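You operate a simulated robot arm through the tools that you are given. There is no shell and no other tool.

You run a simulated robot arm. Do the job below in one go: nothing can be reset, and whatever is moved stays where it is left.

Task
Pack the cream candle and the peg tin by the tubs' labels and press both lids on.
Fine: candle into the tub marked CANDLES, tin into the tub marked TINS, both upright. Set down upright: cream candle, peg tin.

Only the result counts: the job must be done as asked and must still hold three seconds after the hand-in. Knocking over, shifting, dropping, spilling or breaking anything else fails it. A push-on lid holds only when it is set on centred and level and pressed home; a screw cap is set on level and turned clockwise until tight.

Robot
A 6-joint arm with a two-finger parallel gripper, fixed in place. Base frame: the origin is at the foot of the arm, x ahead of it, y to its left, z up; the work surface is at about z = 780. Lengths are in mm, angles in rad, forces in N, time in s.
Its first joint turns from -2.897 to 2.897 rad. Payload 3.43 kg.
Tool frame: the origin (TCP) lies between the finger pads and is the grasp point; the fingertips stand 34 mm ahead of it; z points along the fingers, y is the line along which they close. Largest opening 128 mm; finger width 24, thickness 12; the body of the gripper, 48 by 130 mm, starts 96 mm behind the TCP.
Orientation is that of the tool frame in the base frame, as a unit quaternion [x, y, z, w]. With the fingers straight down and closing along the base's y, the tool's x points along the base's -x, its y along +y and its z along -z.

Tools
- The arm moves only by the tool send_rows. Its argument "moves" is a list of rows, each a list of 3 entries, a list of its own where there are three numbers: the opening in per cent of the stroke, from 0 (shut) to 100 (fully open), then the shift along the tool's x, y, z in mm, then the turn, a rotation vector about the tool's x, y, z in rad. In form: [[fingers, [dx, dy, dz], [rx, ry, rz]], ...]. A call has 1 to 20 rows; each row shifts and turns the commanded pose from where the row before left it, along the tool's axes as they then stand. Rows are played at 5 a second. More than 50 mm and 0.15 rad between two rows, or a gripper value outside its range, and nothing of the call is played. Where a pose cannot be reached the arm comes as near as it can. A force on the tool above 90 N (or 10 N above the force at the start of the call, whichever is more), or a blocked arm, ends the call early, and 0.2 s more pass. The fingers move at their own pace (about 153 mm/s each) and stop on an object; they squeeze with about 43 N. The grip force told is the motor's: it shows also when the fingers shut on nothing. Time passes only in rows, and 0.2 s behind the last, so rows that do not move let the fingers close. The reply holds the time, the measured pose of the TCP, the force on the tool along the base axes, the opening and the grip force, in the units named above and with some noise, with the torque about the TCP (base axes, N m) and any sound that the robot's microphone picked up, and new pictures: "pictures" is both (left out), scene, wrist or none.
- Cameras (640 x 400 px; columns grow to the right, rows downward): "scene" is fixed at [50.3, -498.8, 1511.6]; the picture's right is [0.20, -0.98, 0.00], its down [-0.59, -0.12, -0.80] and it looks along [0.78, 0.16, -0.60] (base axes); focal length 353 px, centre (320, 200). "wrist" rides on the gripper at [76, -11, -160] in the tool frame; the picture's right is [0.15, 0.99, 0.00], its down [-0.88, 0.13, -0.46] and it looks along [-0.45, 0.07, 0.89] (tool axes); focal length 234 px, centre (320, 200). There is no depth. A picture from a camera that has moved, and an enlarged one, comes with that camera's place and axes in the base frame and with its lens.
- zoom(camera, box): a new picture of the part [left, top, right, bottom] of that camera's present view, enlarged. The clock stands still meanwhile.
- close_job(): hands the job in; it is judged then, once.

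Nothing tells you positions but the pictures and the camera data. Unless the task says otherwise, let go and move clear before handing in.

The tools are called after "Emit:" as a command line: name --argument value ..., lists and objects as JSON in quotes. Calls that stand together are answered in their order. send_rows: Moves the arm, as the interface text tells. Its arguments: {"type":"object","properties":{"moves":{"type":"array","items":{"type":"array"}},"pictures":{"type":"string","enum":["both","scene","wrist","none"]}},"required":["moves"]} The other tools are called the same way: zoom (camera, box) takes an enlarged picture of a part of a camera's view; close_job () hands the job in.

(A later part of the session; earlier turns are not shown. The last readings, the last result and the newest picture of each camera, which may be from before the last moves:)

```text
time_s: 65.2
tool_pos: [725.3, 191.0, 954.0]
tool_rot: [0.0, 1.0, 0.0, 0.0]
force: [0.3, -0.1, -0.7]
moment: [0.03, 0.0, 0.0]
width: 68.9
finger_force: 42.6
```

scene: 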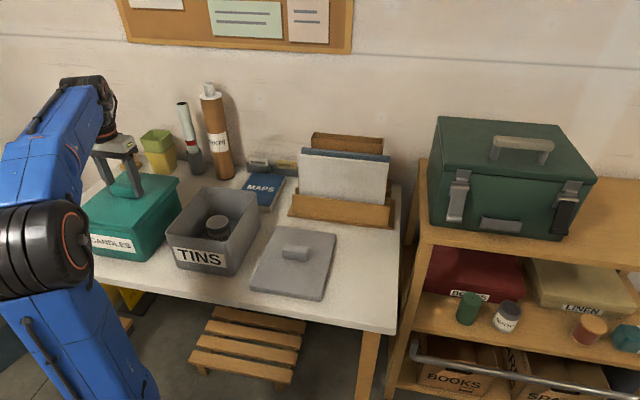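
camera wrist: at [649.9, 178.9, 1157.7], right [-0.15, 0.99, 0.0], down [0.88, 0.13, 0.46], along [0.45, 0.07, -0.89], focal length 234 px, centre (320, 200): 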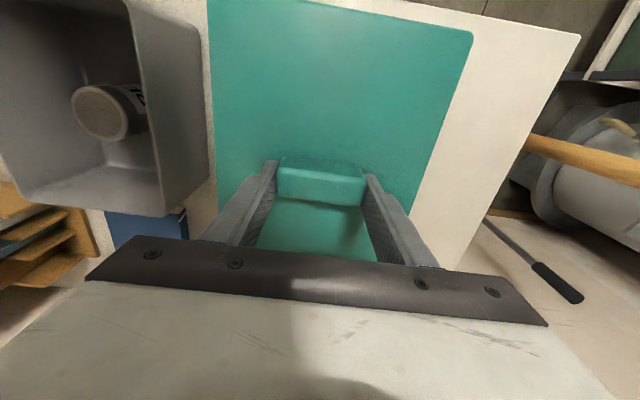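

Emit:
send_rows --moves '[[40, [0, 0, 1], [0, 0, 0]], [40, [0, 0, 1], [0, 0, 0]], [40, [0, 0, 0], [0, 0, 0]]]' --pictures "none"

Emit:
send_rows --moves '[[40, [0, 0, 1], [0, 0, 0]], [40, [0, 0, 1], [0, 0, 0]], [40, [0, 0, 0], [0, 0, 0]]]' --pictures "scene"

Emit:
zoom --camera "scene" --box '[80, 200, 160, 250]'

Emit:
zoom --camera "scene" --box '[120, 150, 200, 200]'

```text
time_s: 66.0
tool_pos: [724.7, 189.8, 952.6]
tool_rot: [0.0, 1.0, 0.0, 0.0]
force: [-7.0, 0.2, 8.1]
moment: [-0.13, 0.53, -0.04]
width: 69.2
finger_force: 43.1
heard: snap
```

```text
time_s: 66.8
tool_pos: [724.9, 189.7, 952.9]
tool_rot: [0.0, 1.0, 0.001, 0.002]
force: [10.3, 0.5, 53.1]
moment: [-0.2, -0.23, 0.07]
width: 69.2
finger_force: 43.2
```

scene: 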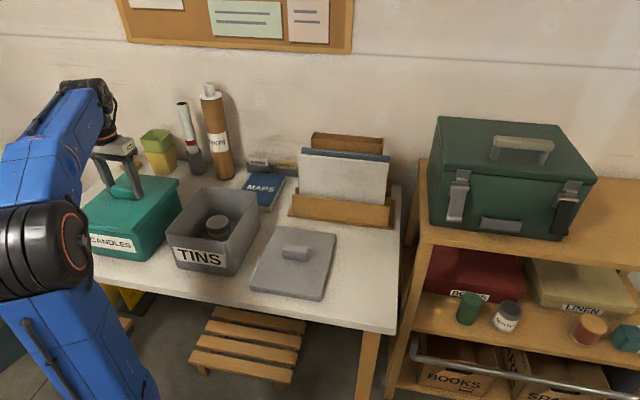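

```text
8.00 times, centred on (120, 225) of scene
camera zoom: at [50.3, -498.8, 1511.6], right [0.2, -0.98, 0.0], down [-0.59, -0.12, -0.8], along [0.78, 0.16, -0.6], focal length 2824 px, centre (1920, 0)
```

zoom: 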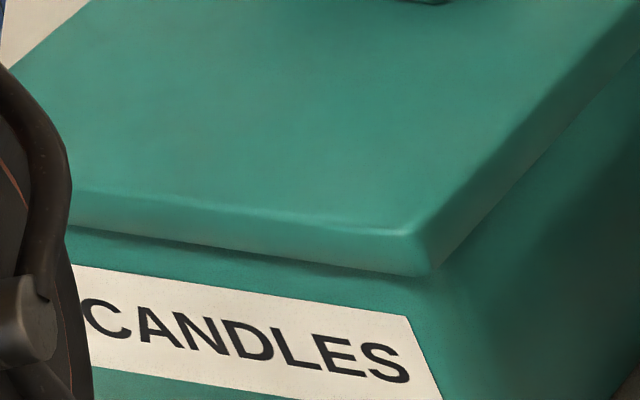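

```text
8.00 times, centred on (160, 175) of scene
camera zoom: at [50.3, -498.8, 1511.6], right [0.2, -0.98, 0.0], down [-0.59, -0.12, -0.8], along [0.78, 0.16, -0.6], focal length 2824 px, centre (1600, 400)
```

zoom: 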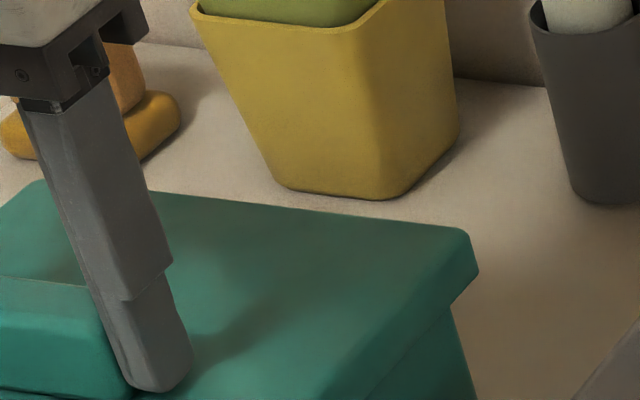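

A snap was heard, and then firm resistance (53 N) at TCP z 952.9, so the teal lid is on. I'll unload, release the handle and rise a little to inspect.

Emit:
send_rows --moves '[[40, [0, 0, -1.2], [0, 0, 0]], [40, [0, 0, -0.9], [0, 0, 0]], [40, [0, 0, 0], [0, 0, 0]]]' --pictures "none"

Emit:
send_rows --moves '[[60, [0, 0, 0], [0, 0, 0]], [80, [0, 0, 0], [0, 0, 0]], [80, [0, 0, 0], [0, 0, 0]]]' --pictures "both"

```text
time_s: 67.6
tool_pos: [723.9, 188.8, 951.8]
tool_rot: [0.002, 1.0, 0.0, 0.0]
force: [10.0, -9.6, 36.6]
moment: [-0.24, -0.36, 0.11]
width: 69.0
finger_force: 43.6
```

```text
time_s: 68.4
tool_pos: [723.1, 191.1, 951.1]
tool_rot: [0.0, 1.0, -0.001, 0.0]
force: [-0.5, -0.8, -0.7]
moment: [0.01, 0.04, -0.02]
width: 102.5
finger_force: 0.0
camera wrist: at [649.3, 180.3, 1110.7], right [-0.15, 0.99, 0.0], down [0.88, 0.13, 0.46], along [0.45, 0.07, -0.89], focal length 234 px, centre (320, 200)
```

scene: 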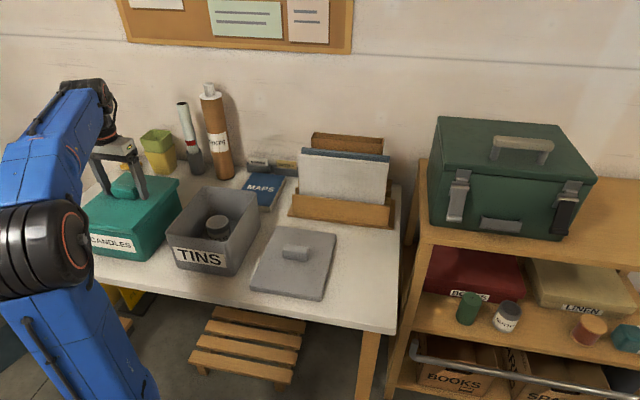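
wrist: 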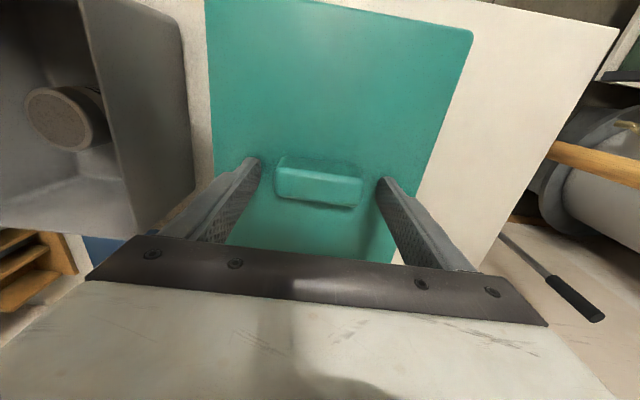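

Emit:
send_rows --moves '[[80, [0, 0, -15], [0, 0, 0]], [80, [0, 0, -35], [0, 0, 0]], [80, [0, 0, -45], [0, 0, 0]], [80, [0, 0, -45], [0, 0, 0]], [80, [0, 0, -30], [0, 0, 0]], [80, [0, 0, 0], [0, 0, 0]]]'

Emit:
zoom --camera "scene" --box '[60, 150, 200, 260]'

Emit:
zoom --camera "wrist" --box '[220, 30, 420, 230]'

```text
time_s: 69.8
tool_pos: [725.2, 191.1, 1120.5]
tool_rot: [0.0, 1.0, 0.0, -0.001]
force: [-1.2, -0.9, 0.6]
moment: [-0.03, -0.04, 0.03]
width: 102.4
finger_force: 0.1
camera wrist: at [649.2, 179.8, 1279.7], right [-0.15, 0.99, 0.0], down [0.88, 0.13, 0.46], along [0.45, 0.07, -0.89], focal length 234 px, centre (320, 200)
```

scene: 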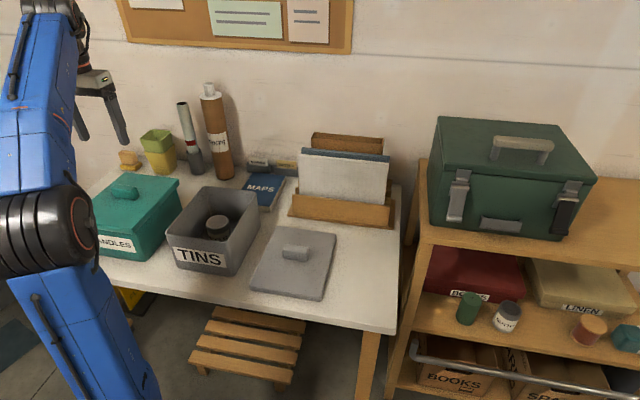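
wrist: 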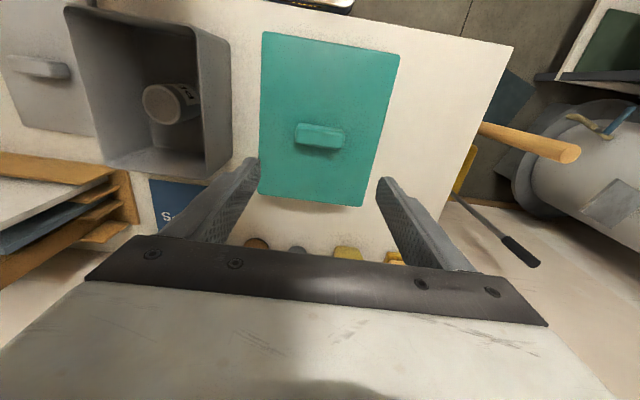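

```text
3.64 times, centred on (130, 205) of scene
camera zoom: at [50.3, -498.8, 1511.6], right [0.2, -0.98, 0.0], down [-0.59, -0.12, -0.8], along [0.78, 0.16, -0.6], focal length 1284 px, centre (1011, 182)
```

zoom: 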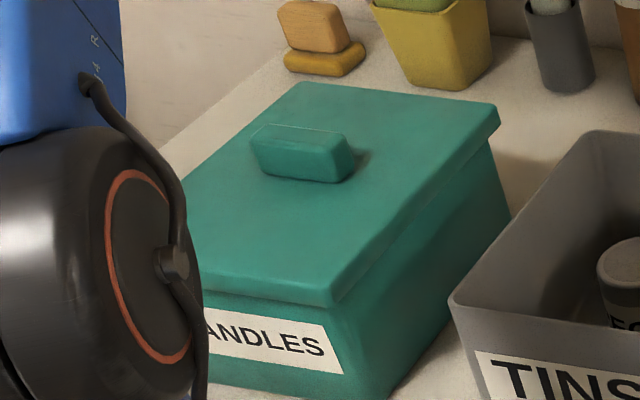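

```text
2.00 times, centred on (320, 130) of wrist
camera zoom: at [649.2, 179.8, 1279.7], right [-0.15, 0.99, 0.0], down [0.88, 0.13, 0.46], along [0.45, 0.07, -0.89], focal length 468 px, centre (320, 340)
```

zoom: 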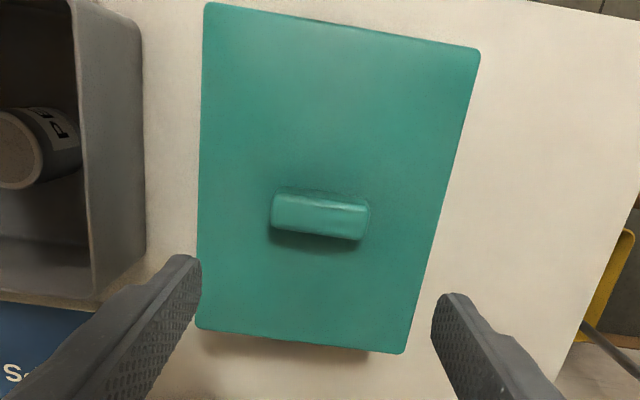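

The teal lid sits flat and snapped on. Next I'll move to hover over the grey lid at about (700, −298) at the reference height for measuring.

Emit:
send_rows --moves '[[80, [1, -22, 0], [0, 0, 0]], [80, [2.4, -45, 0], [0, 0, 0]], [80, [2.4, -45, 0], [0, 0, 0]], [80, [2.4, -45, 0], [0, 0, 0]], [80, [2.4, -45, 0], [0, 0, 0]], [80, [2.4, -45, 0], [0, 0, 0]], [80, [2.4, -45, 0], [0, 0, 0]], [80, [2.4, -45, 0], [0, 0, 0]], [80, [2.4, -45, 0], [0, 0, 0]], [80, [2.4, -45, 0], [0, 0, 0]], [80, [2.4, -42, 15], [0, 0, 0]], [80, [0, -20, 30], [0, 0, 0]], [80, [0, 0, 35], [0, 0, 0]], [80, [0, 0, 33], [0, 0, 0]], [80, [0, 0, 0], [0, 0, 0]], [80, [0, 0, 0], [0, 0, 0]]]'

Emit:
send_rows --moves '[[80, [0, 0, 0], [0, 0, 0]]]' --pictures "none"

Emit:
send_rows --moves '[[80, [0, 0, 0], [0, 0, 0]]]' --pictures "none"

Emit:
zoom --camera "wrist" --box '[255, 30, 405, 125]'

Emit:
zoom --camera "wrist" --box '[255, 125, 405, 220]'

Emit:
zoom --camera "wrist" --box '[285, 115, 355, 170]'

```text
time_s: 73.2
tool_pos: [698.9, -297.1, 1008.9]
tool_rot: [0.0, 1.0, 0.0, 0.0]
force: [-0.3, -0.5, -0.2]
moment: [0.01, -0.02, -0.01]
width: 102.1
finger_force: 0.1
camera wrist: at [623.2, -308.7, 1168.6], right [-0.15, 0.99, 0.0], down [0.88, 0.13, 0.46], along [0.45, 0.07, -0.89], focal length 234 px, centre (320, 200)
```

scene: 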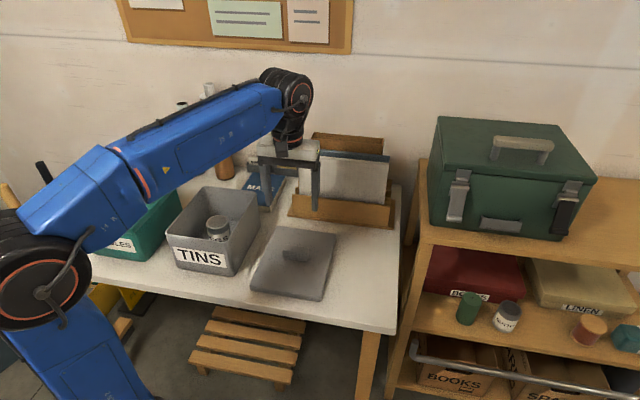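
wrist: 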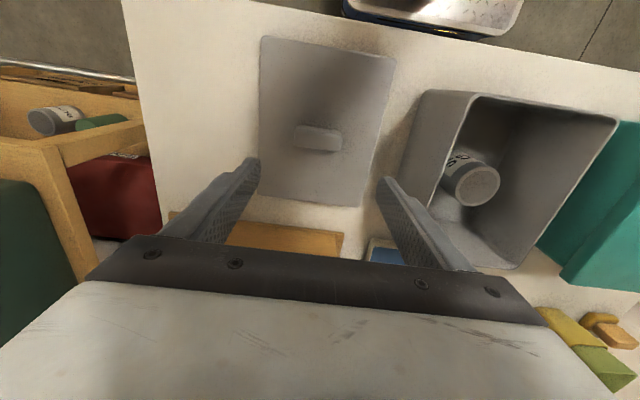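

```text
time_s: 73.6
tool_pos: [699.3, -297.0, 1009.5]
tool_rot: [0.0, 1.0, -0.001, 0.0]
force: [0.1, 0.1, 0.3]
moment: [-0.02, 0.0, -0.01]
width: 102.4
finger_force: 0.0
```

```text
time_s: 74.0
tool_pos: [699.7, -298.4, 1009.7]
tool_rot: [0.001, 1.0, 0.0, 0.0]
force: [-0.7, -0.9, 0.0]
moment: [-0.01, -0.02, 0.01]
width: 102.4
finger_force: 0.0
```

```text
4.21 times, centred on (330, 78) of wrist
camera zoom: at [623.2, -308.6, 1168.7], right [-0.15, 0.99, 0.0], down [0.88, 0.13, 0.46], along [0.45, 0.07, -0.89], focal length 986 px, centre (278, 716)
```

zoom: 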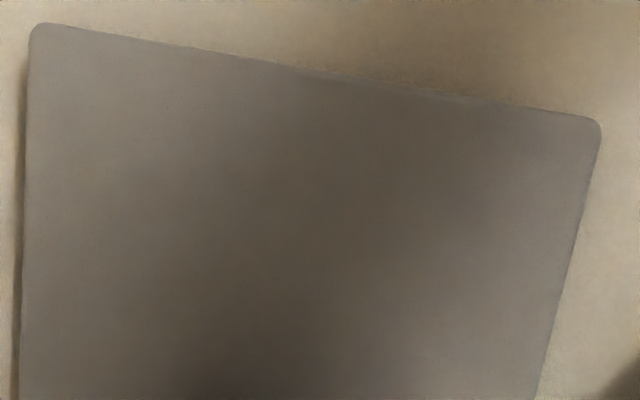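

```text
4.21 times, centred on (330, 172) of wrist
camera zoom: at [623.2, -308.6, 1168.7], right [-0.15, 0.99, 0.0], down [0.88, 0.13, 0.46], along [0.45, 0.07, -0.89], focal length 986 px, centre (278, 316)
```

zoom: 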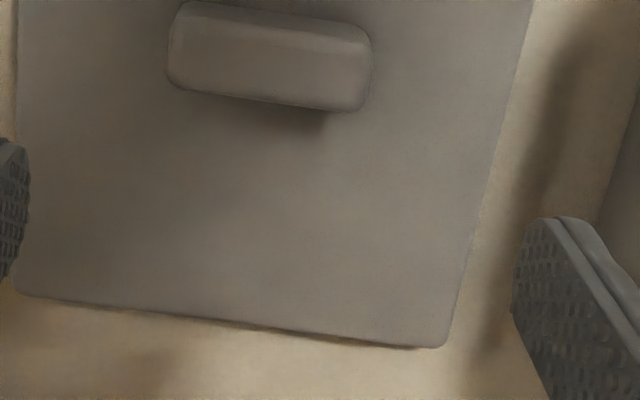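

```text
7.27 times, centred on (320, 142) of wrist
camera zoom: at [623.2, -308.6, 1168.7], right [-0.15, 0.99, 0.0], down [0.88, 0.13, 0.46], along [0.45, 0.07, -0.89], focal length 1703 px, centre (320, 618)
```

zoom: 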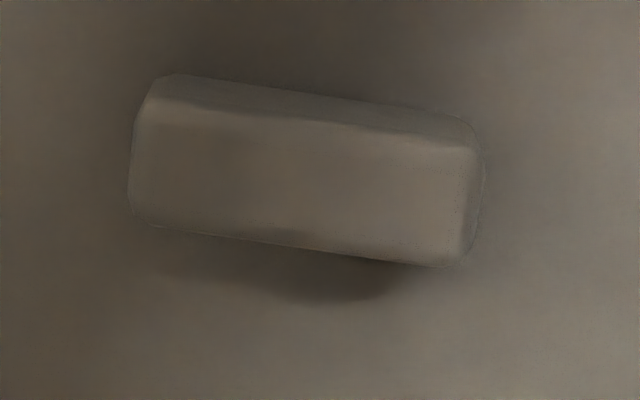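

The grey lid and its handle are centred within about 2 mm of the tool axis. I'll shift slightly and descend to just above the handle to recheck.

Emit:
send_rows --moves '[[80, [-1.4, -2, 0], [0, 0, 0]], [80, [0, 0, 30], [0, 0, 0]], [80, [0, 0, 40], [0, 0, 0]], [80, [0, 0, 35], [0, 0, 0]], [80, [0, 0, 18], [0, 0, 0]], [80, [0, 0, 0], [0, 0, 0]], [80, [0, 0, 0], [0, 0, 0]]]' --pictures "wrist"

Emit:
zoom --camera "wrist" --box '[240, 100, 400, 240]'

```text
time_s: 75.6
tool_pos: [700.3, -301.7, 886.3]
tool_rot: [0.001, 1.0, 0.0, 0.0]
force: [-0.2, 0.1, 0.2]
moment: [0.0, 0.0, 0.01]
width: 102.5
finger_force: 0.0
camera wrist: at [624.1, -311.2, 1046.0], right [-0.15, 0.99, 0.0], down [0.88, 0.13, 0.46], along [0.45, 0.07, -0.89], focal length 234 px, centre (320, 200)
```

wrist: 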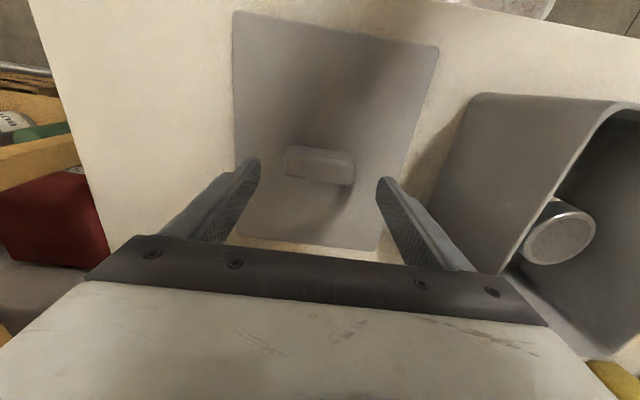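

```text
2.86 times, centred on (320, 170) of wrist
camera zoom: at [624.1, -311.2, 1046.0], right [-0.15, 0.99, 0.0], down [0.88, 0.13, 0.46], along [0.45, 0.07, -0.89], focal length 669 px, centre (320, 286)
```

zoom: 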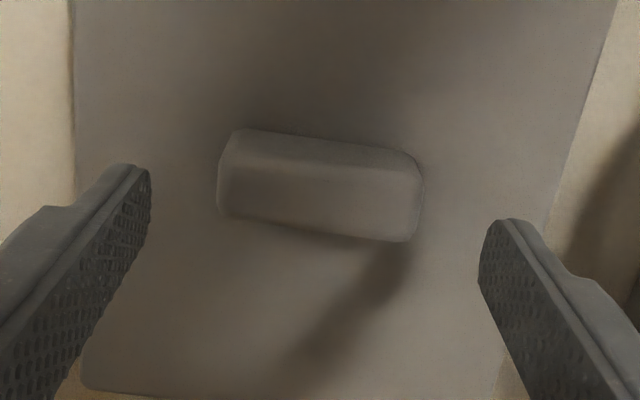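

The handle is well centred, so I'll go down to gripping height.

Emit:
send_rows --moves '[[80, [0, 0, 25], [0, 0, 0]], [80, [0, 0, 15], [0, 0, 0]], [80, [0, 0, 7], [0, 0, 0]], [80, [0, 0, 2], [0, 0, 0]], [80, [0, 0, 0], [0, 0, 0]], [80, [0, 0, 0], [0, 0, 0]]]' --pictures "wrist"

Emit:
zoom --camera "wrist" --box '[230, 110, 410, 250]'

```text
time_s: 77.0
tool_pos: [702.0, -299.6, 837.7]
tool_rot: [0.001, 1.0, 0.0, 0.0]
force: [0.1, -0.1, -0.8]
moment: [0.02, -0.03, 0.01]
width: 102.4
finger_force: 0.0
camera wrist: at [625.7, -309.9, 996.5], right [-0.15, 0.99, 0.0], down [0.88, 0.13, 0.46], along [0.45, 0.07, -0.89], focal length 234 px, centre (320, 200)
```

wrist: 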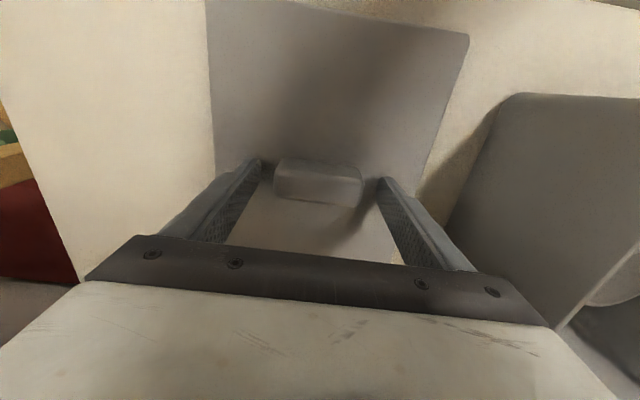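

```text
2.86 times, centred on (320, 180) of wrist
camera zoom: at [625.7, -309.9, 996.5], right [-0.15, 0.99, 0.0], down [0.88, 0.13, 0.46], along [0.45, 0.07, -0.89], focal length 669 px, centre (320, 257)
```

zoom: 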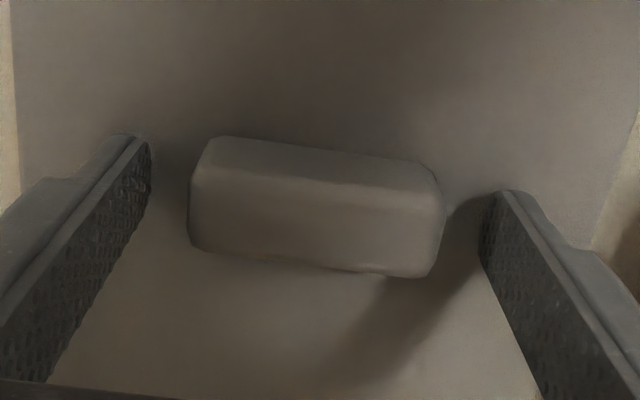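

Emit:
send_rows --moves '[[80, [0, 0, 1], [0, 0, 0]], [80, [0, 0, 0], [0, 0, 0]], [40, [0, 0, 0], [0, 0, 0]], [40, [0, 0, 0], [0, 0, 0]], [40, [0, 0, 0], [0, 0, 0]], [40, [0, 0, 0], [0, 0, 0]]]' --pictures "wrist"

Emit:
send_rows --moves '[[40, [0, 0, 0], [0, 0, 0]]]' --pictures "none"

Emit:
zoom --camera "wrist" --box '[190, 0, 480, 250]'

```text
time_s: 78.4
tool_pos: [701.2, -298.7, 836.1]
tool_rot: [0.0, 1.0, 0.0, -0.001]
force: [-0.8, 0.3, 1.4]
moment: [0.23, -0.06, 0.07]
width: 69.1
finger_force: 42.7
camera wrist: at [625.4, -309.4, 995.5], right [-0.15, 0.99, 0.0], down [0.88, 0.13, 0.46], along [0.45, 0.07, -0.89], focal length 234 px, centre (320, 200)
```

wrist: 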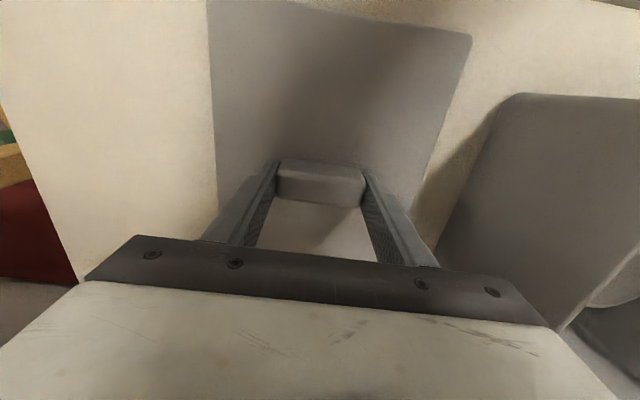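

```text
time_s: 78.8
tool_pos: [701.5, -298.2, 835.8]
tool_rot: [0.0, 1.0, -0.001, 0.0]
force: [0.1, 0.6, 1.0]
moment: [0.09, -0.04, 0.01]
width: 68.8
finger_force: 42.9
```

```text
1.60 times, centred on (335, 125) of wrist
camera zoom: at [625.4, -309.4, 995.5], right [-0.15, 0.99, 0.0], down [0.88, 0.13, 0.46], along [0.45, 0.07, -0.89], focal length 375 px, centre (296, 320)
```

zoom: 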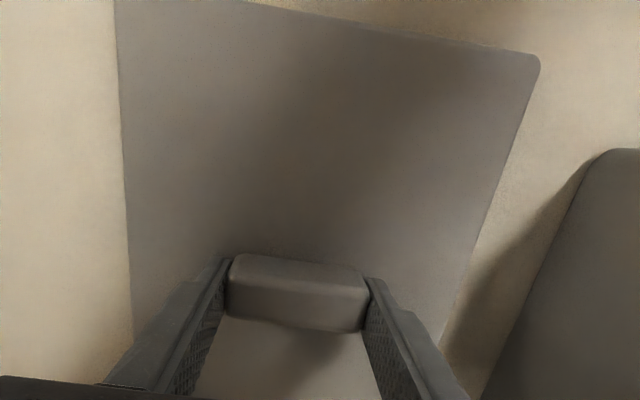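

The grey lid is gripped with its centre about 1 mm from the tool axis. I'll lift it and carry it over the TINS tub, with a target TCP near (722.6, −67).

Emit:
send_rows --moves '[[40, [0, 0, -8], [0, 0, 0]], [40, [0, 0, -12], [0, 0, 0]], [40, [0, 0, -25], [0, 0, 0]], [40, [0, 0, -40], [0, 0, 0]], [40, [0, 0, -40], [0, 0, 0]], [40, [0, 0, -30], [0, 0, 0]], [40, [0, 0, -9], [0, 0, 0]], [40, [-2, 21, 0], [0, 0, 0]], [40, [-4, 45, 0], [0, 0, 0]], [40, [-4, 45, 0], [0, 0, 0]], [40, [-4, 45, 0], [0, 0, 0]], [40, [-4, 45, 0], [0, 0, 0]], [40, [-3, 30, 0], [0, 0, 0]], [40, [0, 0, 0], [0, 0, 0]], [40, [0, 0, 0], [0, 0, 0]]]'

Emit:
send_rows --moves '[[40, [0, 0, 0], [0, 0, 0]]]' --pictures "none"

Emit:
send_rows --moves '[[40, [0, 0, 0], [0, 0, 0]]]' --pictures "none"

Emit:
zoom --camera "scene" --box '[150, 150, 290, 290]'

```text
time_s: 82.0
tool_pos: [721.2, -67.7, 997.5]
tool_rot: [0.0, 1.0, 0.001, 0.0]
force: [-0.1, 0.2, -0.3]
moment: [-0.02, 0.0, -0.02]
width: 68.8
finger_force: 43.4
camera wrist: at [645.2, -78.5, 1156.9], right [-0.15, 0.99, 0.0], down [0.88, 0.13, 0.46], along [0.45, 0.07, -0.89], focal length 234 px, centre (320, 200)
```

scene: 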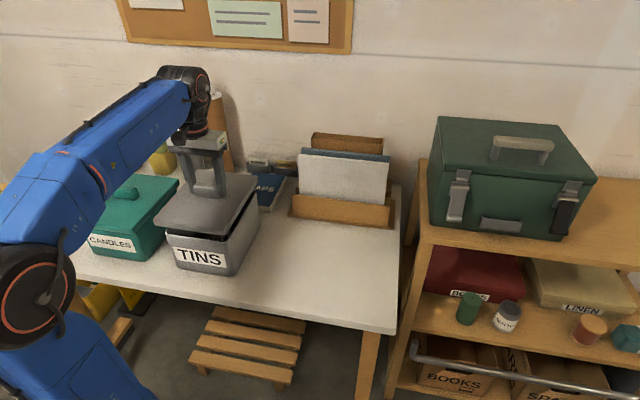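
wrist: 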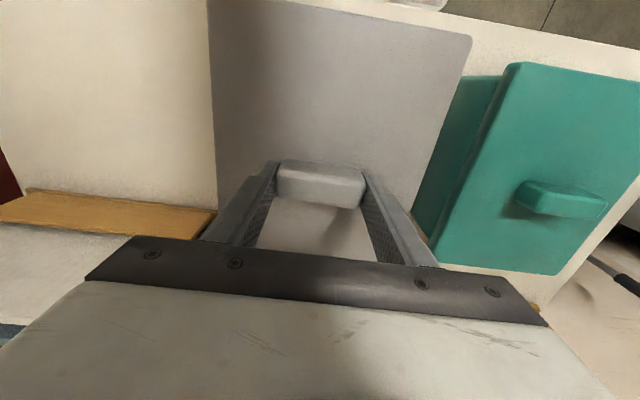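

```text
time_s: 82.4
tool_pos: [721.2, -67.7, 997.7]
tool_rot: [0.0, 1.0, 0.0, -0.001]
force: [-0.6, 0.0, -1.1]
moment: [-0.02, 0.02, 0.02]
width: 68.7
finger_force: 42.9
```

```text
time_s: 82.8
tool_pos: [722.2, -67.6, 997.9]
tool_rot: [0.0, 1.0, 0.0, 0.0]
force: [0.5, -0.5, -1.6]
moment: [0.02, -0.02, 0.01]
width: 68.9
finger_force: 42.8
```

```text
2.86 times, centred on (220, 220) of scene
camera zoom: at [50.3, -498.8, 1511.6], right [0.2, -0.98, 0.0], down [-0.59, -0.12, -0.8], along [0.78, 0.16, -0.6], focal length 1009 px, centre (606, 143)
```

zoom: 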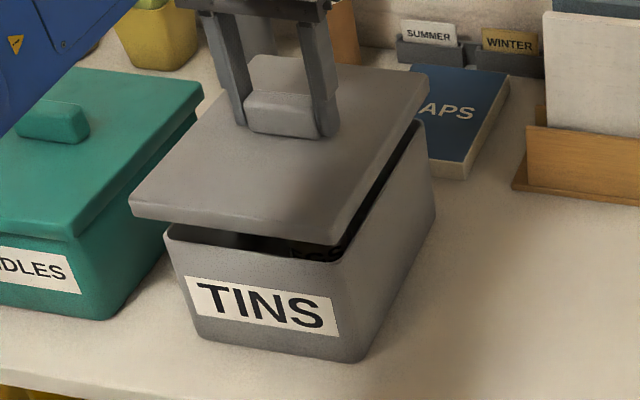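

The lid is hovering over the grey tub, close to target. I'll adjust slightly and lower to about 5 mm above the rim for the same scene check I used on the teal lid.

Emit:
send_rows --moves '[[40, [-1, 0.3, 0], [0, 0, 0]], [40, [0, 0, 15], [0, 0, 0]], [40, [0, 0, 10], [0, 0, 0]], [40, [0, 0, 3], [0, 0, 0]], [40, [0, 0, 0], [0, 0, 0]], [40, [0, 0, 0], [0, 0, 0]]]' --pictures "scene"

Emit:
send_rows --moves '[[40, [0, 0, 0], [0, 0, 0]]]' --pictures "none"

Emit:
send_rows --moves '[[40, [0, 0, 0], [0, 0, 0]]]' --pictures "none"

Emit:
zoom --camera "scene" --box '[155, 210, 235, 260]'

Emit:
zoom --camera "scene" --box '[200, 160, 280, 210]'

```text
time_s: 84.2
tool_pos: [724.0, -68.7, 970.5]
tool_rot: [0.0, 1.0, 0.0, 0.0]
force: [-0.5, -0.5, -0.5]
moment: [0.01, 0.0, -0.01]
width: 69.1
finger_force: 43.0
```

scene: 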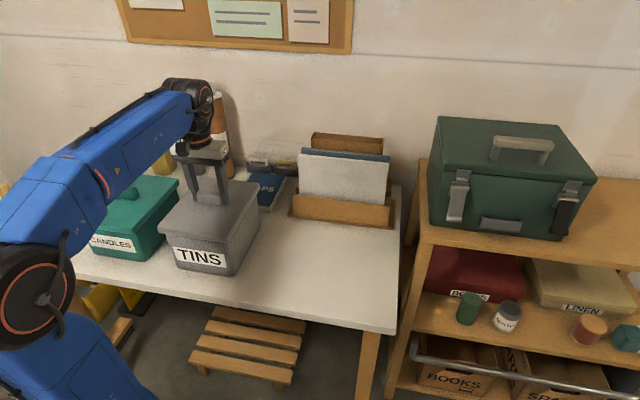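

```text
time_s: 84.6
tool_pos: [724.2, -67.9, 970.5]
tool_rot: [0.0, 1.0, 0.0, 0.0]
force: [0.5, -0.1, -1.7]
moment: [0.0, 0.02, -0.03]
width: 68.9
finger_force: 42.9
```

```text
time_s: 85.0
tool_pos: [724.4, -68.2, 970.2]
tool_rot: [0.001, 1.0, -0.001, 0.0]
force: [0.0, -0.1, -0.8]
moment: [-0.02, 0.06, 0.03]
width: 68.8
finger_force: 42.8
```

```text
8.00 times, centred on (195, 235) of scene
camera zoom: at [50.3, -498.8, 1511.6], right [0.2, -0.98, 0.0], down [-0.59, -0.12, -0.8], along [0.78, 0.16, -0.6], focal length 2824 px, centre (1320, -80)
```

zoom: 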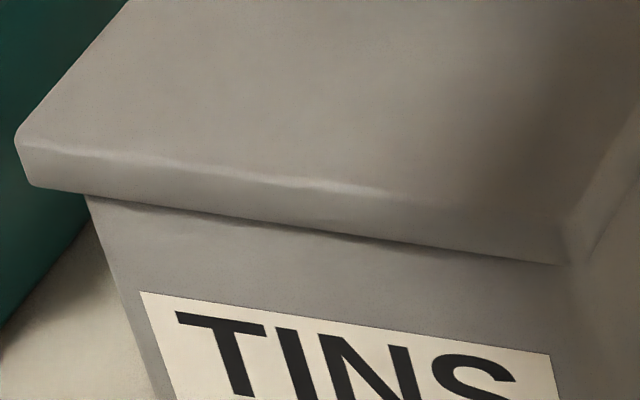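

```text
8.00 times, centred on (240, 185) of scene
camera zoom: at [50.3, -498.8, 1511.6], right [0.2, -0.98, 0.0], down [-0.59, -0.12, -0.8], along [0.78, 0.16, -0.6], focal length 2824 px, centre (960, 320)
```

zoom: 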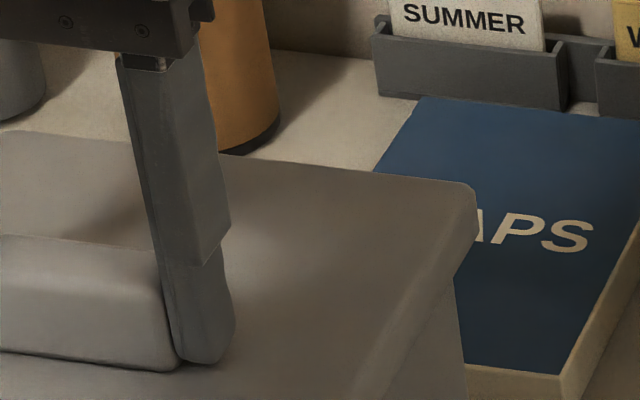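

The alignment looks consistent with the teal case, within 1–2 mm. I'll lower in small steps and watch the lateral drift, force and sound.

Emit:
send_rows --moves '[[40, [0.4, 0.2, 0], [0, 0, 0]], [40, [0, 0, 2], [0, 0, 0]], [40, [0, 0, 2], [0, 0, 0]], [40, [0, 0, 1.5], [0, 0, 0]], [40, [0, 0, 0], [0, 0, 0]]]' --pictures "none"

Emit:
send_rows --moves '[[40, [0, 0, 0], [0, 0, 0]]]' --pictures "none"

Emit:
send_rows --moves '[[40, [0, 0, 0], [0, 0, 0]]]' --pictures "none"

```text
time_s: 86.2
tool_pos: [723.6, -67.9, 966.7]
tool_rot: [-0.001, 1.0, 0.0, 0.0]
force: [0.4, 0.4, -0.8]
moment: [-0.03, 0.02, 0.0]
width: 69.0
finger_force: 43.1
```

```text
time_s: 86.6
tool_pos: [723.5, -68.5, 966.8]
tool_rot: [0.0, 1.0, -0.001, 0.0]
force: [0.3, -0.3, -0.7]
moment: [-0.04, -0.02, 0.0]
width: 68.9
finger_force: 42.5
```

```text
time_s: 87.0
tool_pos: [723.0, -67.4, 966.9]
tool_rot: [0.0, 1.0, 0.001, 0.0]
force: [-0.3, 0.0, -0.4]
moment: [0.0, 0.03, 0.03]
width: 69.1
finger_force: 43.0
```

Emit:
send_rows --moves '[[40, [0, 0, 2], [0, 0, 0]], [40, [0, 0, 2], [0, 0, 0]], [40, [0, 0, 0], [0, 0, 0]]]' --pictures "none"

Emit:
send_rows --moves '[[40, [0, 0, 2], [0, 0, 0]], [40, [0, 0, 1.5], [0, 0, 0]], [40, [0, 0, 0], [0, 0, 0]]]' --pictures "none"

Emit:
zoom --camera "scene" --box '[150, 150, 290, 290]'

```text
time_s: 87.8
tool_pos: [723.2, -66.4, 962.1]
tool_rot: [-0.001, 1.0, 0.0, 0.0]
force: [0.7, 0.2, -1.7]
moment: [-0.03, 0.02, -0.03]
width: 69.1
finger_force: 43.1
```

```text
time_s: 88.6
tool_pos: [723.1, -67.9, 959.5]
tool_rot: [0.0, 1.0, 0.0, 0.0]
force: [-0.6, -0.3, -0.5]
moment: [0.01, -0.03, -0.03]
width: 68.9
finger_force: 42.3
```

```text
2.86 times, centred on (220, 220) of scene
camera zoom: at [50.3, -498.8, 1511.6], right [0.2, -0.98, 0.0], down [-0.59, -0.12, -0.8], along [0.78, 0.16, -0.6], focal length 1009 px, centre (606, 143)
```

zoom: 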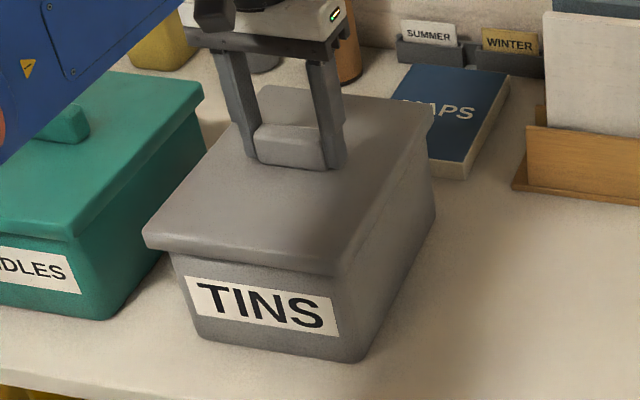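

Emit:
zoom --camera "scene" --box '[205, 210, 255, 270]'

Emit:
zoom --camera "scene" --box '[150, 210, 200, 270]'

Emit:
zoom --camera "scene" --box '[235, 170, 285, 230]'

Emit:
zoom --camera "scene" --box '[110, 190, 190, 270]'

```text
6.67 times, centred on (230, 240) of scene
camera zoom: at [50.3, -498.8, 1511.6], right [0.2, -0.98, 0.0], down [-0.59, -0.12, -0.8], along [0.78, 0.16, -0.6], focal length 2354 px, centre (920, -67)
```

zoom: 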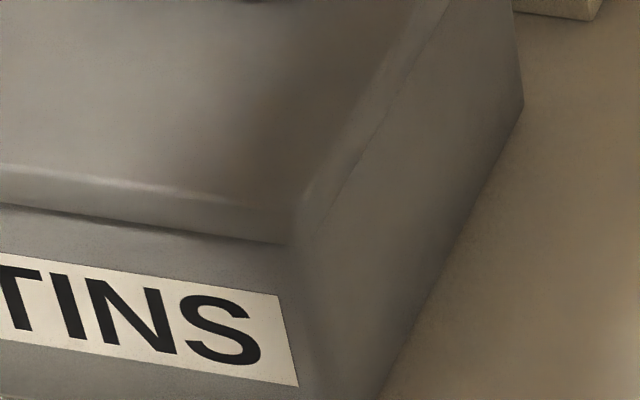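

```text
6.67 times, centred on (175, 240) of scene
camera zoom: at [50.3, -498.8, 1511.6], right [0.2, -0.98, 0.0], down [-0.59, -0.12, -0.8], along [0.78, 0.16, -0.6], focal length 2354 px, centre (1287, -67)
```

zoom: 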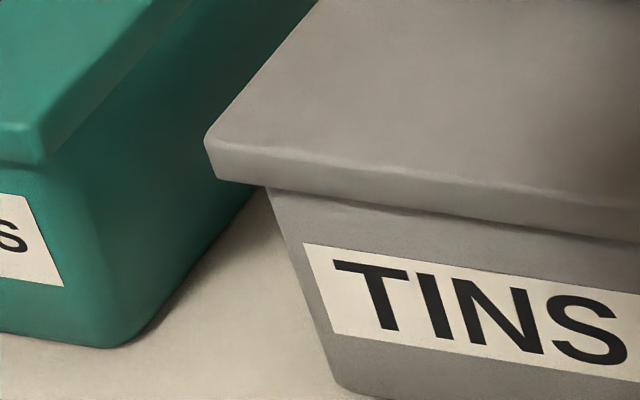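

```text
6.67 times, centred on (260, 200) of scene
camera zoom: at [50.3, -498.8, 1511.6], right [0.2, -0.98, 0.0], down [-0.59, -0.12, -0.8], along [0.78, 0.16, -0.6], focal length 2354 px, centre (720, 200)
```

zoom: 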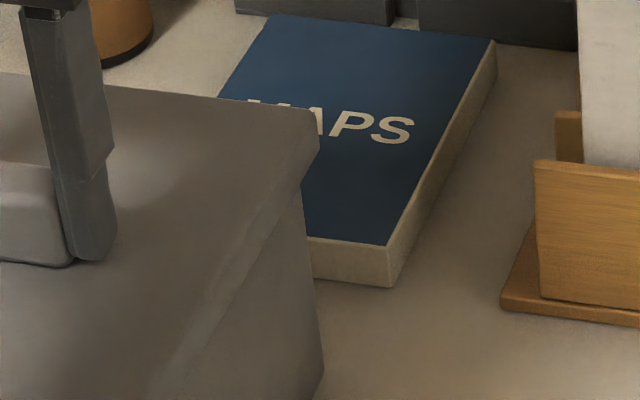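

```text
5.00 times, centred on (150, 230) of scene
camera zoom: at [50.3, -498.8, 1511.6], right [0.2, -0.98, 0.0], down [-0.59, -0.12, -0.8], along [0.78, 0.16, -0.6], focal length 1765 px, centre (1170, 50)
```

zoom: 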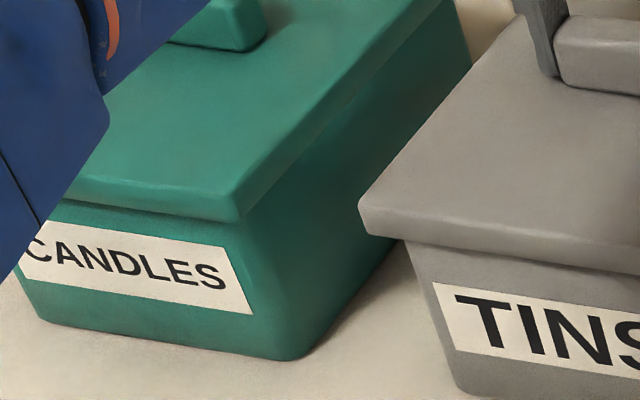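

The label-based check puts the lid within about 1 mm of the tub's centre. I'll nudge −0.6 mm in y and continue down in 1 mm steps, listening for the snap.

Emit:
send_rows --moves '[[40, [0, -0.6, 0], [0, 0, 0]], [40, [0, 0, 1.5], [0, 0, 0]], [40, [0, 0, 1], [0, 0, 0]], [40, [0, 0, 0], [0, 0, 0]]]' --pictures "none"

Emit:
send_rows --moves '[[40, [0, 0, 1], [0, 0, 0]], [40, [0, 0, 1], [0, 0, 0]], [40, [0, 0, 0], [0, 0, 0]]]' --pictures "none"

```text
time_s: 89.6
tool_pos: [723.9, -68.9, 956.9]
tool_rot: [0.0, 1.0, 0.0, 0.001]
force: [-0.1, -0.1, -1.8]
moment: [0.01, 0.02, 0.03]
width: 69.1
finger_force: 43.0
```

```text
time_s: 90.4
tool_pos: [723.1, -68.1, 955.0]
tool_rot: [0.0, 1.0, 0.0, 0.0]
force: [-0.4, -0.5, 0.0]
moment: [-0.02, 0.0, 0.01]
width: 69.0
finger_force: 42.8
```

Emit:
send_rows --moves '[[40, [0, 0, 1], [0, 0, 0]], [40, [0, 0, 0.8], [0, 0, 0]], [40, [0, 0, 0], [0, 0, 0]]]' --pictures "none"

Emit:
send_rows --moves '[[40, [0, 0, 0.8], [0, 0, 0]], [40, [0, 0, 0], [0, 0, 0]]]' --pictures "none"

```text
time_s: 91.2
tool_pos: [722.6, -67.7, 952.5]
tool_rot: [0.0, 1.0, -0.001, 0.0]
force: [1.6, 1.0, 2.4]
moment: [0.01, 0.11, 0.0]
width: 69.1
finger_force: 43.2
```

```text
time_s: 91.8
tool_pos: [722.9, -69.7, 952.8]
tool_rot: [0.001, 1.0, -0.001, 0.001]
force: [4.3, -3.0, 11.3]
moment: [-0.09, -0.05, 0.03]
width: 69.0
finger_force: 42.8
```

Contact is at the same height as the teal lid (z ~952.7) and the lateral force is small. I'll press further in small increments.

Emit:
send_rows --moves '[[40, [0, 0, 0.7], [0, 0, 0]], [40, [0, 0, 0], [0, 0, 0]]]' --pictures "none"

Emit:
send_rows --moves '[[40, [0, 0, 0.7], [0, 0, 0]], [40, [0, 0, 0], [0, 0, 0]]]' --pictures "none"

```text
time_s: 92.4
tool_pos: [723.1, -68.4, 951.8]
tool_rot: [0.0, 1.0, 0.0, 0.0]
force: [2.7, -3.0, 26.7]
moment: [-0.08, 0.08, 0.02]
width: 69.3
finger_force: 43.3
```

```text
time_s: 93.0
tool_pos: [722.1, -68.0, 951.7]
tool_rot: [0.002, 1.0, 0.0, 0.001]
force: [12.7, -10.1, 48.3]
moment: [-0.41, -0.42, 0.05]
width: 69.0
finger_force: 42.7
```

There's 48 N of pressure but no snap yet. I'll press slightly more, staying under the limit, before considering a re-centring.

Emit:
send_rows --moves '[[40, [0, 0, 0.6], [0, 0, 0]], [40, [0, 0, 0], [0, 0, 0]]]' --pictures "none"

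Emit:
send_rows --moves '[[40, [0, 0, 0], [0, 0, 0]]]' --pictures "scene"

Emit:
zoom --camera "scene" --box '[150, 150, 290, 290]'

```text
time_s: 93.6
tool_pos: [721.9, -67.2, 952.0]
tool_rot: [0.002, 1.0, 0.0, 0.001]
force: [16.0, -11.1, 53.9]
moment: [-0.43, -0.54, 0.01]
width: 68.8
finger_force: 42.3
```

```text
time_s: 94.0
tool_pos: [723.1, -67.9, 949.8]
tool_rot: [0.001, 1.0, 0.0, 0.001]
force: [17.0, -11.7, 52.6]
moment: [-0.48, -0.43, 0.02]
width: 69.0
finger_force: 43.0
```

scene: 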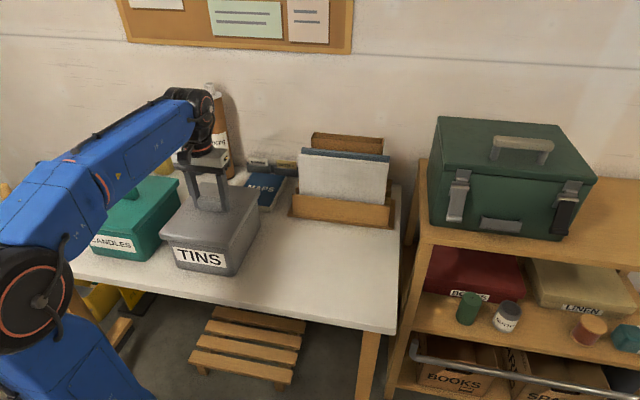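

```text
2.86 times, centred on (220, 220) of scene
camera zoom: at [50.3, -498.8, 1511.6], right [0.2, -0.98, 0.0], down [-0.59, -0.12, -0.8], along [0.78, 0.16, -0.6], focal length 1009 px, centre (606, 143)
```

zoom: 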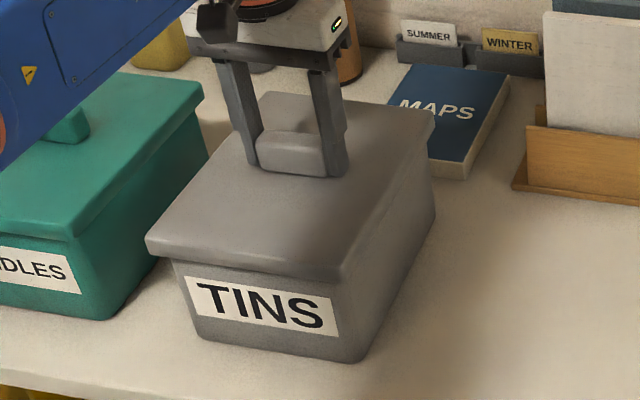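

Emit:
zoom --camera "scene" --box '[170, 215, 250, 265]'

Emit:
zoom --camera "scene" --box '[80, 200, 160, 250]'

```text
8.00 times, centred on (210, 240) of scene
camera zoom: at [50.3, -498.8, 1511.6], right [0.2, -0.98, 0.0], down [-0.59, -0.12, -0.8], along [0.78, 0.16, -0.6], focal length 2824 px, centre (1200, -120)
```

zoom: 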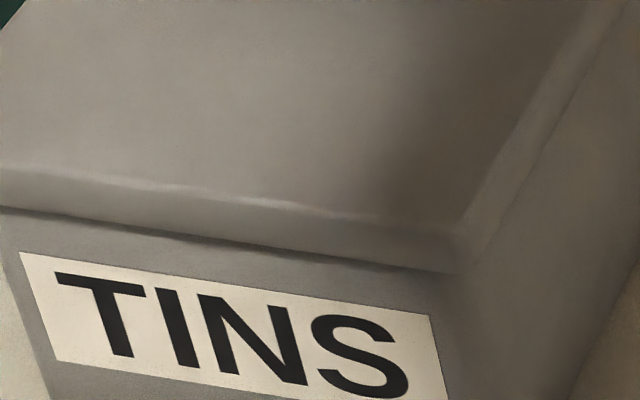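

```text
8.00 times, centred on (120, 225) of scene
camera zoom: at [50.3, -498.8, 1511.6], right [0.2, -0.98, 0.0], down [-0.59, -0.12, -0.8], along [0.78, 0.16, -0.6], focal length 2824 px, centre (1920, 0)
```

zoom: 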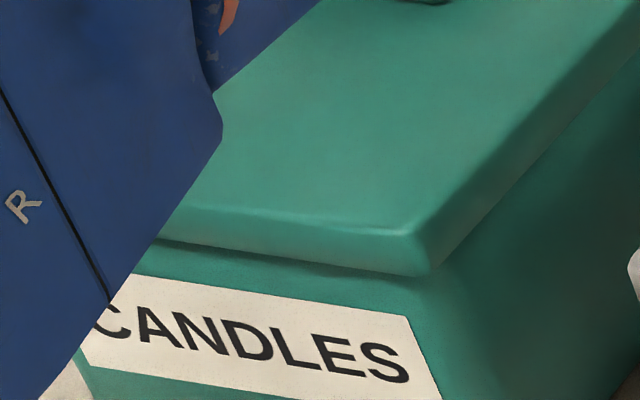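

The lid is level and down at seating height but hasn't snapped. The side forces (+x, −y on the tool) and a comparison with the teal lid suggest it sits a few mm too far to +y and slightly near. I'll unload by lifting 4 mm and re-read.

Emit:
send_rows --moves '[[40, [0, 0, -2], [0, 0, 0]], [40, [0, 0, -2], [0, 0, 0]], [40, [0, 0, -2], [0, 0, 0]], [40, [0, 0, 0], [0, 0, 0]]]' --pictures "none"

Emit:
send_rows --moves '[[40, [0, 0, 0], [0, 0, 0]]]' --pictures "none"

Emit:
send_rows --moves '[[40, [0, 0, 0], [0, 0, 0]]]' --pictures "none"

```text
time_s: 95.0
tool_pos: [722.0, -67.9, 955.1]
tool_rot: [0.0, 1.0, 0.0, -0.001]
force: [-1.2, 0.9, -1.2]
moment: [0.03, 0.0, -0.03]
width: 68.9
finger_force: 43.2
```

```text
time_s: 95.4
tool_pos: [721.7, -67.9, 955.4]
tool_rot: [0.0, 1.0, 0.0, 0.0]
force: [-0.3, 0.0, -0.5]
moment: [0.0, 0.01, 0.02]
width: 69.0
finger_force: 42.7
```

```text
time_s: 95.8
tool_pos: [722.2, -68.8, 957.1]
tool_rot: [0.001, 1.0, 0.001, 0.001]
force: [0.1, 0.4, -1.1]
moment: [-0.02, -0.01, 0.0]
width: 69.0
finger_force: 42.6
```

The lid came up freely. I'll shift 2 mm in −y and 1 mm in +x while slightly raised, checking for side contact.

Emit:
send_rows --moves '[[40, [-0.6, -1, 0], [0, 0, 0]], [40, [-0.6, -1, 0], [0, 0, 0]], [40, [0, 0, 0], [0, 0, 0]]]' --pictures "none"

Emit:
send_rows --moves '[[40, [0, 0, 0], [0, 0, 0]]]' --pictures "none"

Emit:
send_rows --moves '[[40, [0, 0, 0], [0, 0, 0]]]' --pictures "none"

```text
time_s: 96.6
tool_pos: [724.0, -71.3, 954.8]
tool_rot: [0.0, 1.0, 0.0, 0.0]
force: [0.1, -1.5, -1.1]
moment: [0.02, -0.03, -0.01]
width: 69.1
finger_force: 42.8
```

```text
time_s: 97.0
tool_pos: [723.6, -69.8, 955.7]
tool_rot: [0.0, 1.0, 0.0, 0.0]
force: [-0.2, -0.1, -1.5]
moment: [0.0, -0.01, -0.04]
width: 68.9
finger_force: 42.9
```

```text
time_s: 97.4
tool_pos: [724.2, -70.7, 956.4]
tool_rot: [0.0, 1.0, -0.001, 0.0]
force: [-0.4, 0.1, -1.7]
moment: [-0.01, -0.01, 0.0]
width: 68.9
finger_force: 42.8
```

There's no side contact, so I'll lower and press at this position (723.9, −70.6).

Emit:
send_rows --moves '[[40, [0, 0, 1.5], [0, 0, 0]], [40, [0, 0, 1.2], [0, 0, 0]], [40, [0, 0, 0.8], [0, 0, 0]], [40, [0, 0, 0], [0, 0, 0]]]' --pictures "none"

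Emit:
send_rows --moves '[[40, [0, 0, 0.8], [0, 0, 0]], [40, [0, 0, 0.6], [0, 0, 0]], [40, [0, 0, 0], [0, 0, 0]]]' --pictures "none"

```text
time_s: 98.4
tool_pos: [723.9, -70.6, 952.3]
tool_rot: [0.0, 1.0, 0.0, 0.001]
force: [0.8, -0.6, 0.0]
moment: [0.01, -0.01, 0.01]
width: 69.2
finger_force: 43.2
```

```text
time_s: 99.2
tool_pos: [723.6, -71.5, 951.2]
tool_rot: [0.0, 1.0, 0.0, 0.0]
force: [-3.3, 1.1, -0.8]
moment: [0.09, 0.19, 0.19]
width: 69.0
finger_force: 43.1
```

Emit:
send_rows --moves '[[40, [0, 0, 0.7], [0, 0, 0]], [40, [0, 0, 0.5], [0, 0, 0]], [40, [0, 0, 0], [0, 0, 0]]]' --pictures "none"

Emit:
send_rows --moves '[[40, [0, 0, 0.6], [0, 0, 0]], [40, [0, 0, 0], [0, 0, 0]]]' --pictures "none"

```text
time_s: 100.0
tool_pos: [724.4, -71.9, 950.3]
tool_rot: [0.001, 1.0, 0.0, -0.001]
force: [-7.2, -6.4, 11.8]
moment: [-0.32, 0.77, 0.06]
width: 68.9
finger_force: 42.8
```

```text
time_s: 100.6
tool_pos: [725.1, -71.1, 950.7]
tool_rot: [0.001, 1.0, 0.0, 0.001]
force: [-0.4, -13.9, 30.6]
moment: [-0.49, 0.01, -0.01]
width: 68.9
finger_force: 43.1
```

Emit:
send_rows --moves '[[40, [0, 0, 0.5], [0, 0, 0]], [40, [0, 0, 0.4], [0, 0, 0]], [40, [0, 0, 0], [0, 0, 0]]]' --pictures "scene"

Emit:
zoom --camera "scene" --box '[170, 215, 250, 265]'

Emit:
zoom --camera "scene" --box '[150, 150, 290, 290]'

```text
time_s: 101.4
tool_pos: [724.0, -71.7, 950.5]
tool_rot: [0.001, 1.0, 0.001, 0.002]
force: [8.2, -18.8, 49.5]
moment: [-0.65, -0.44, -0.04]
width: 69.1
finger_force: 42.9
```

scene: 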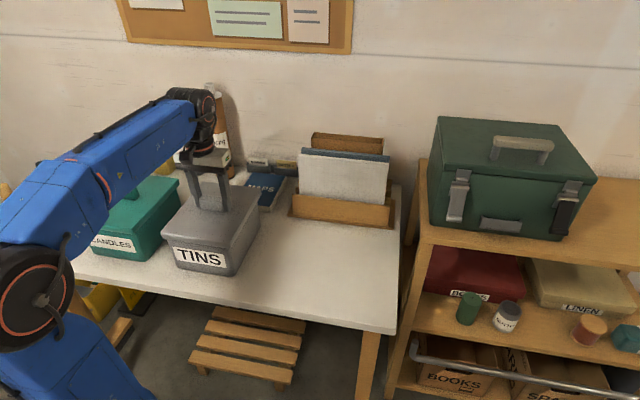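

```text
8.00 times, centred on (210, 240) of scene
camera zoom: at [50.3, -498.8, 1511.6], right [0.2, -0.98, 0.0], down [-0.59, -0.12, -0.8], along [0.78, 0.16, -0.6], focal length 2824 px, centre (1200, -120)
```

zoom: 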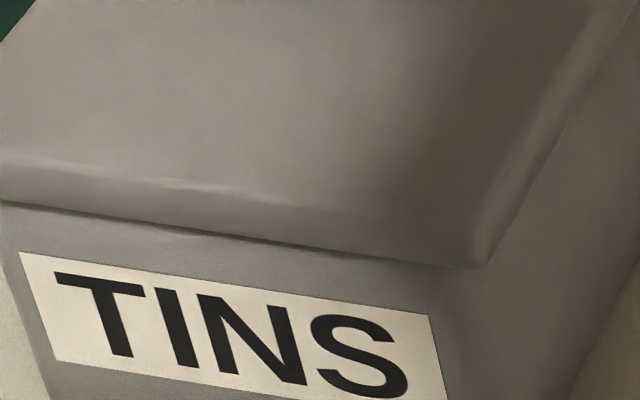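

```text
2.86 times, centred on (220, 220) of scene
camera zoom: at [50.3, -498.8, 1511.6], right [0.2, -0.98, 0.0], down [-0.59, -0.12, -0.8], along [0.78, 0.16, -0.6], focal length 1009 px, centre (606, 143)
```

zoom: 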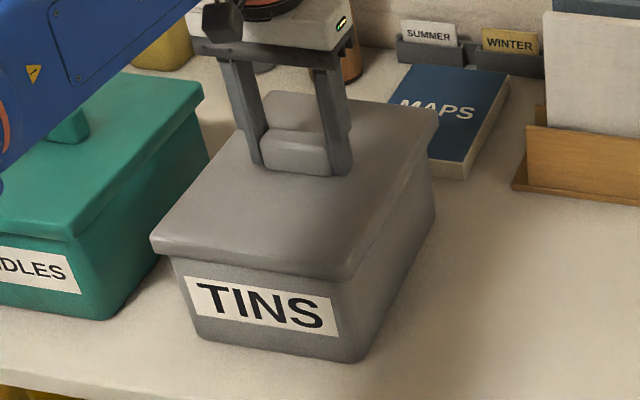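

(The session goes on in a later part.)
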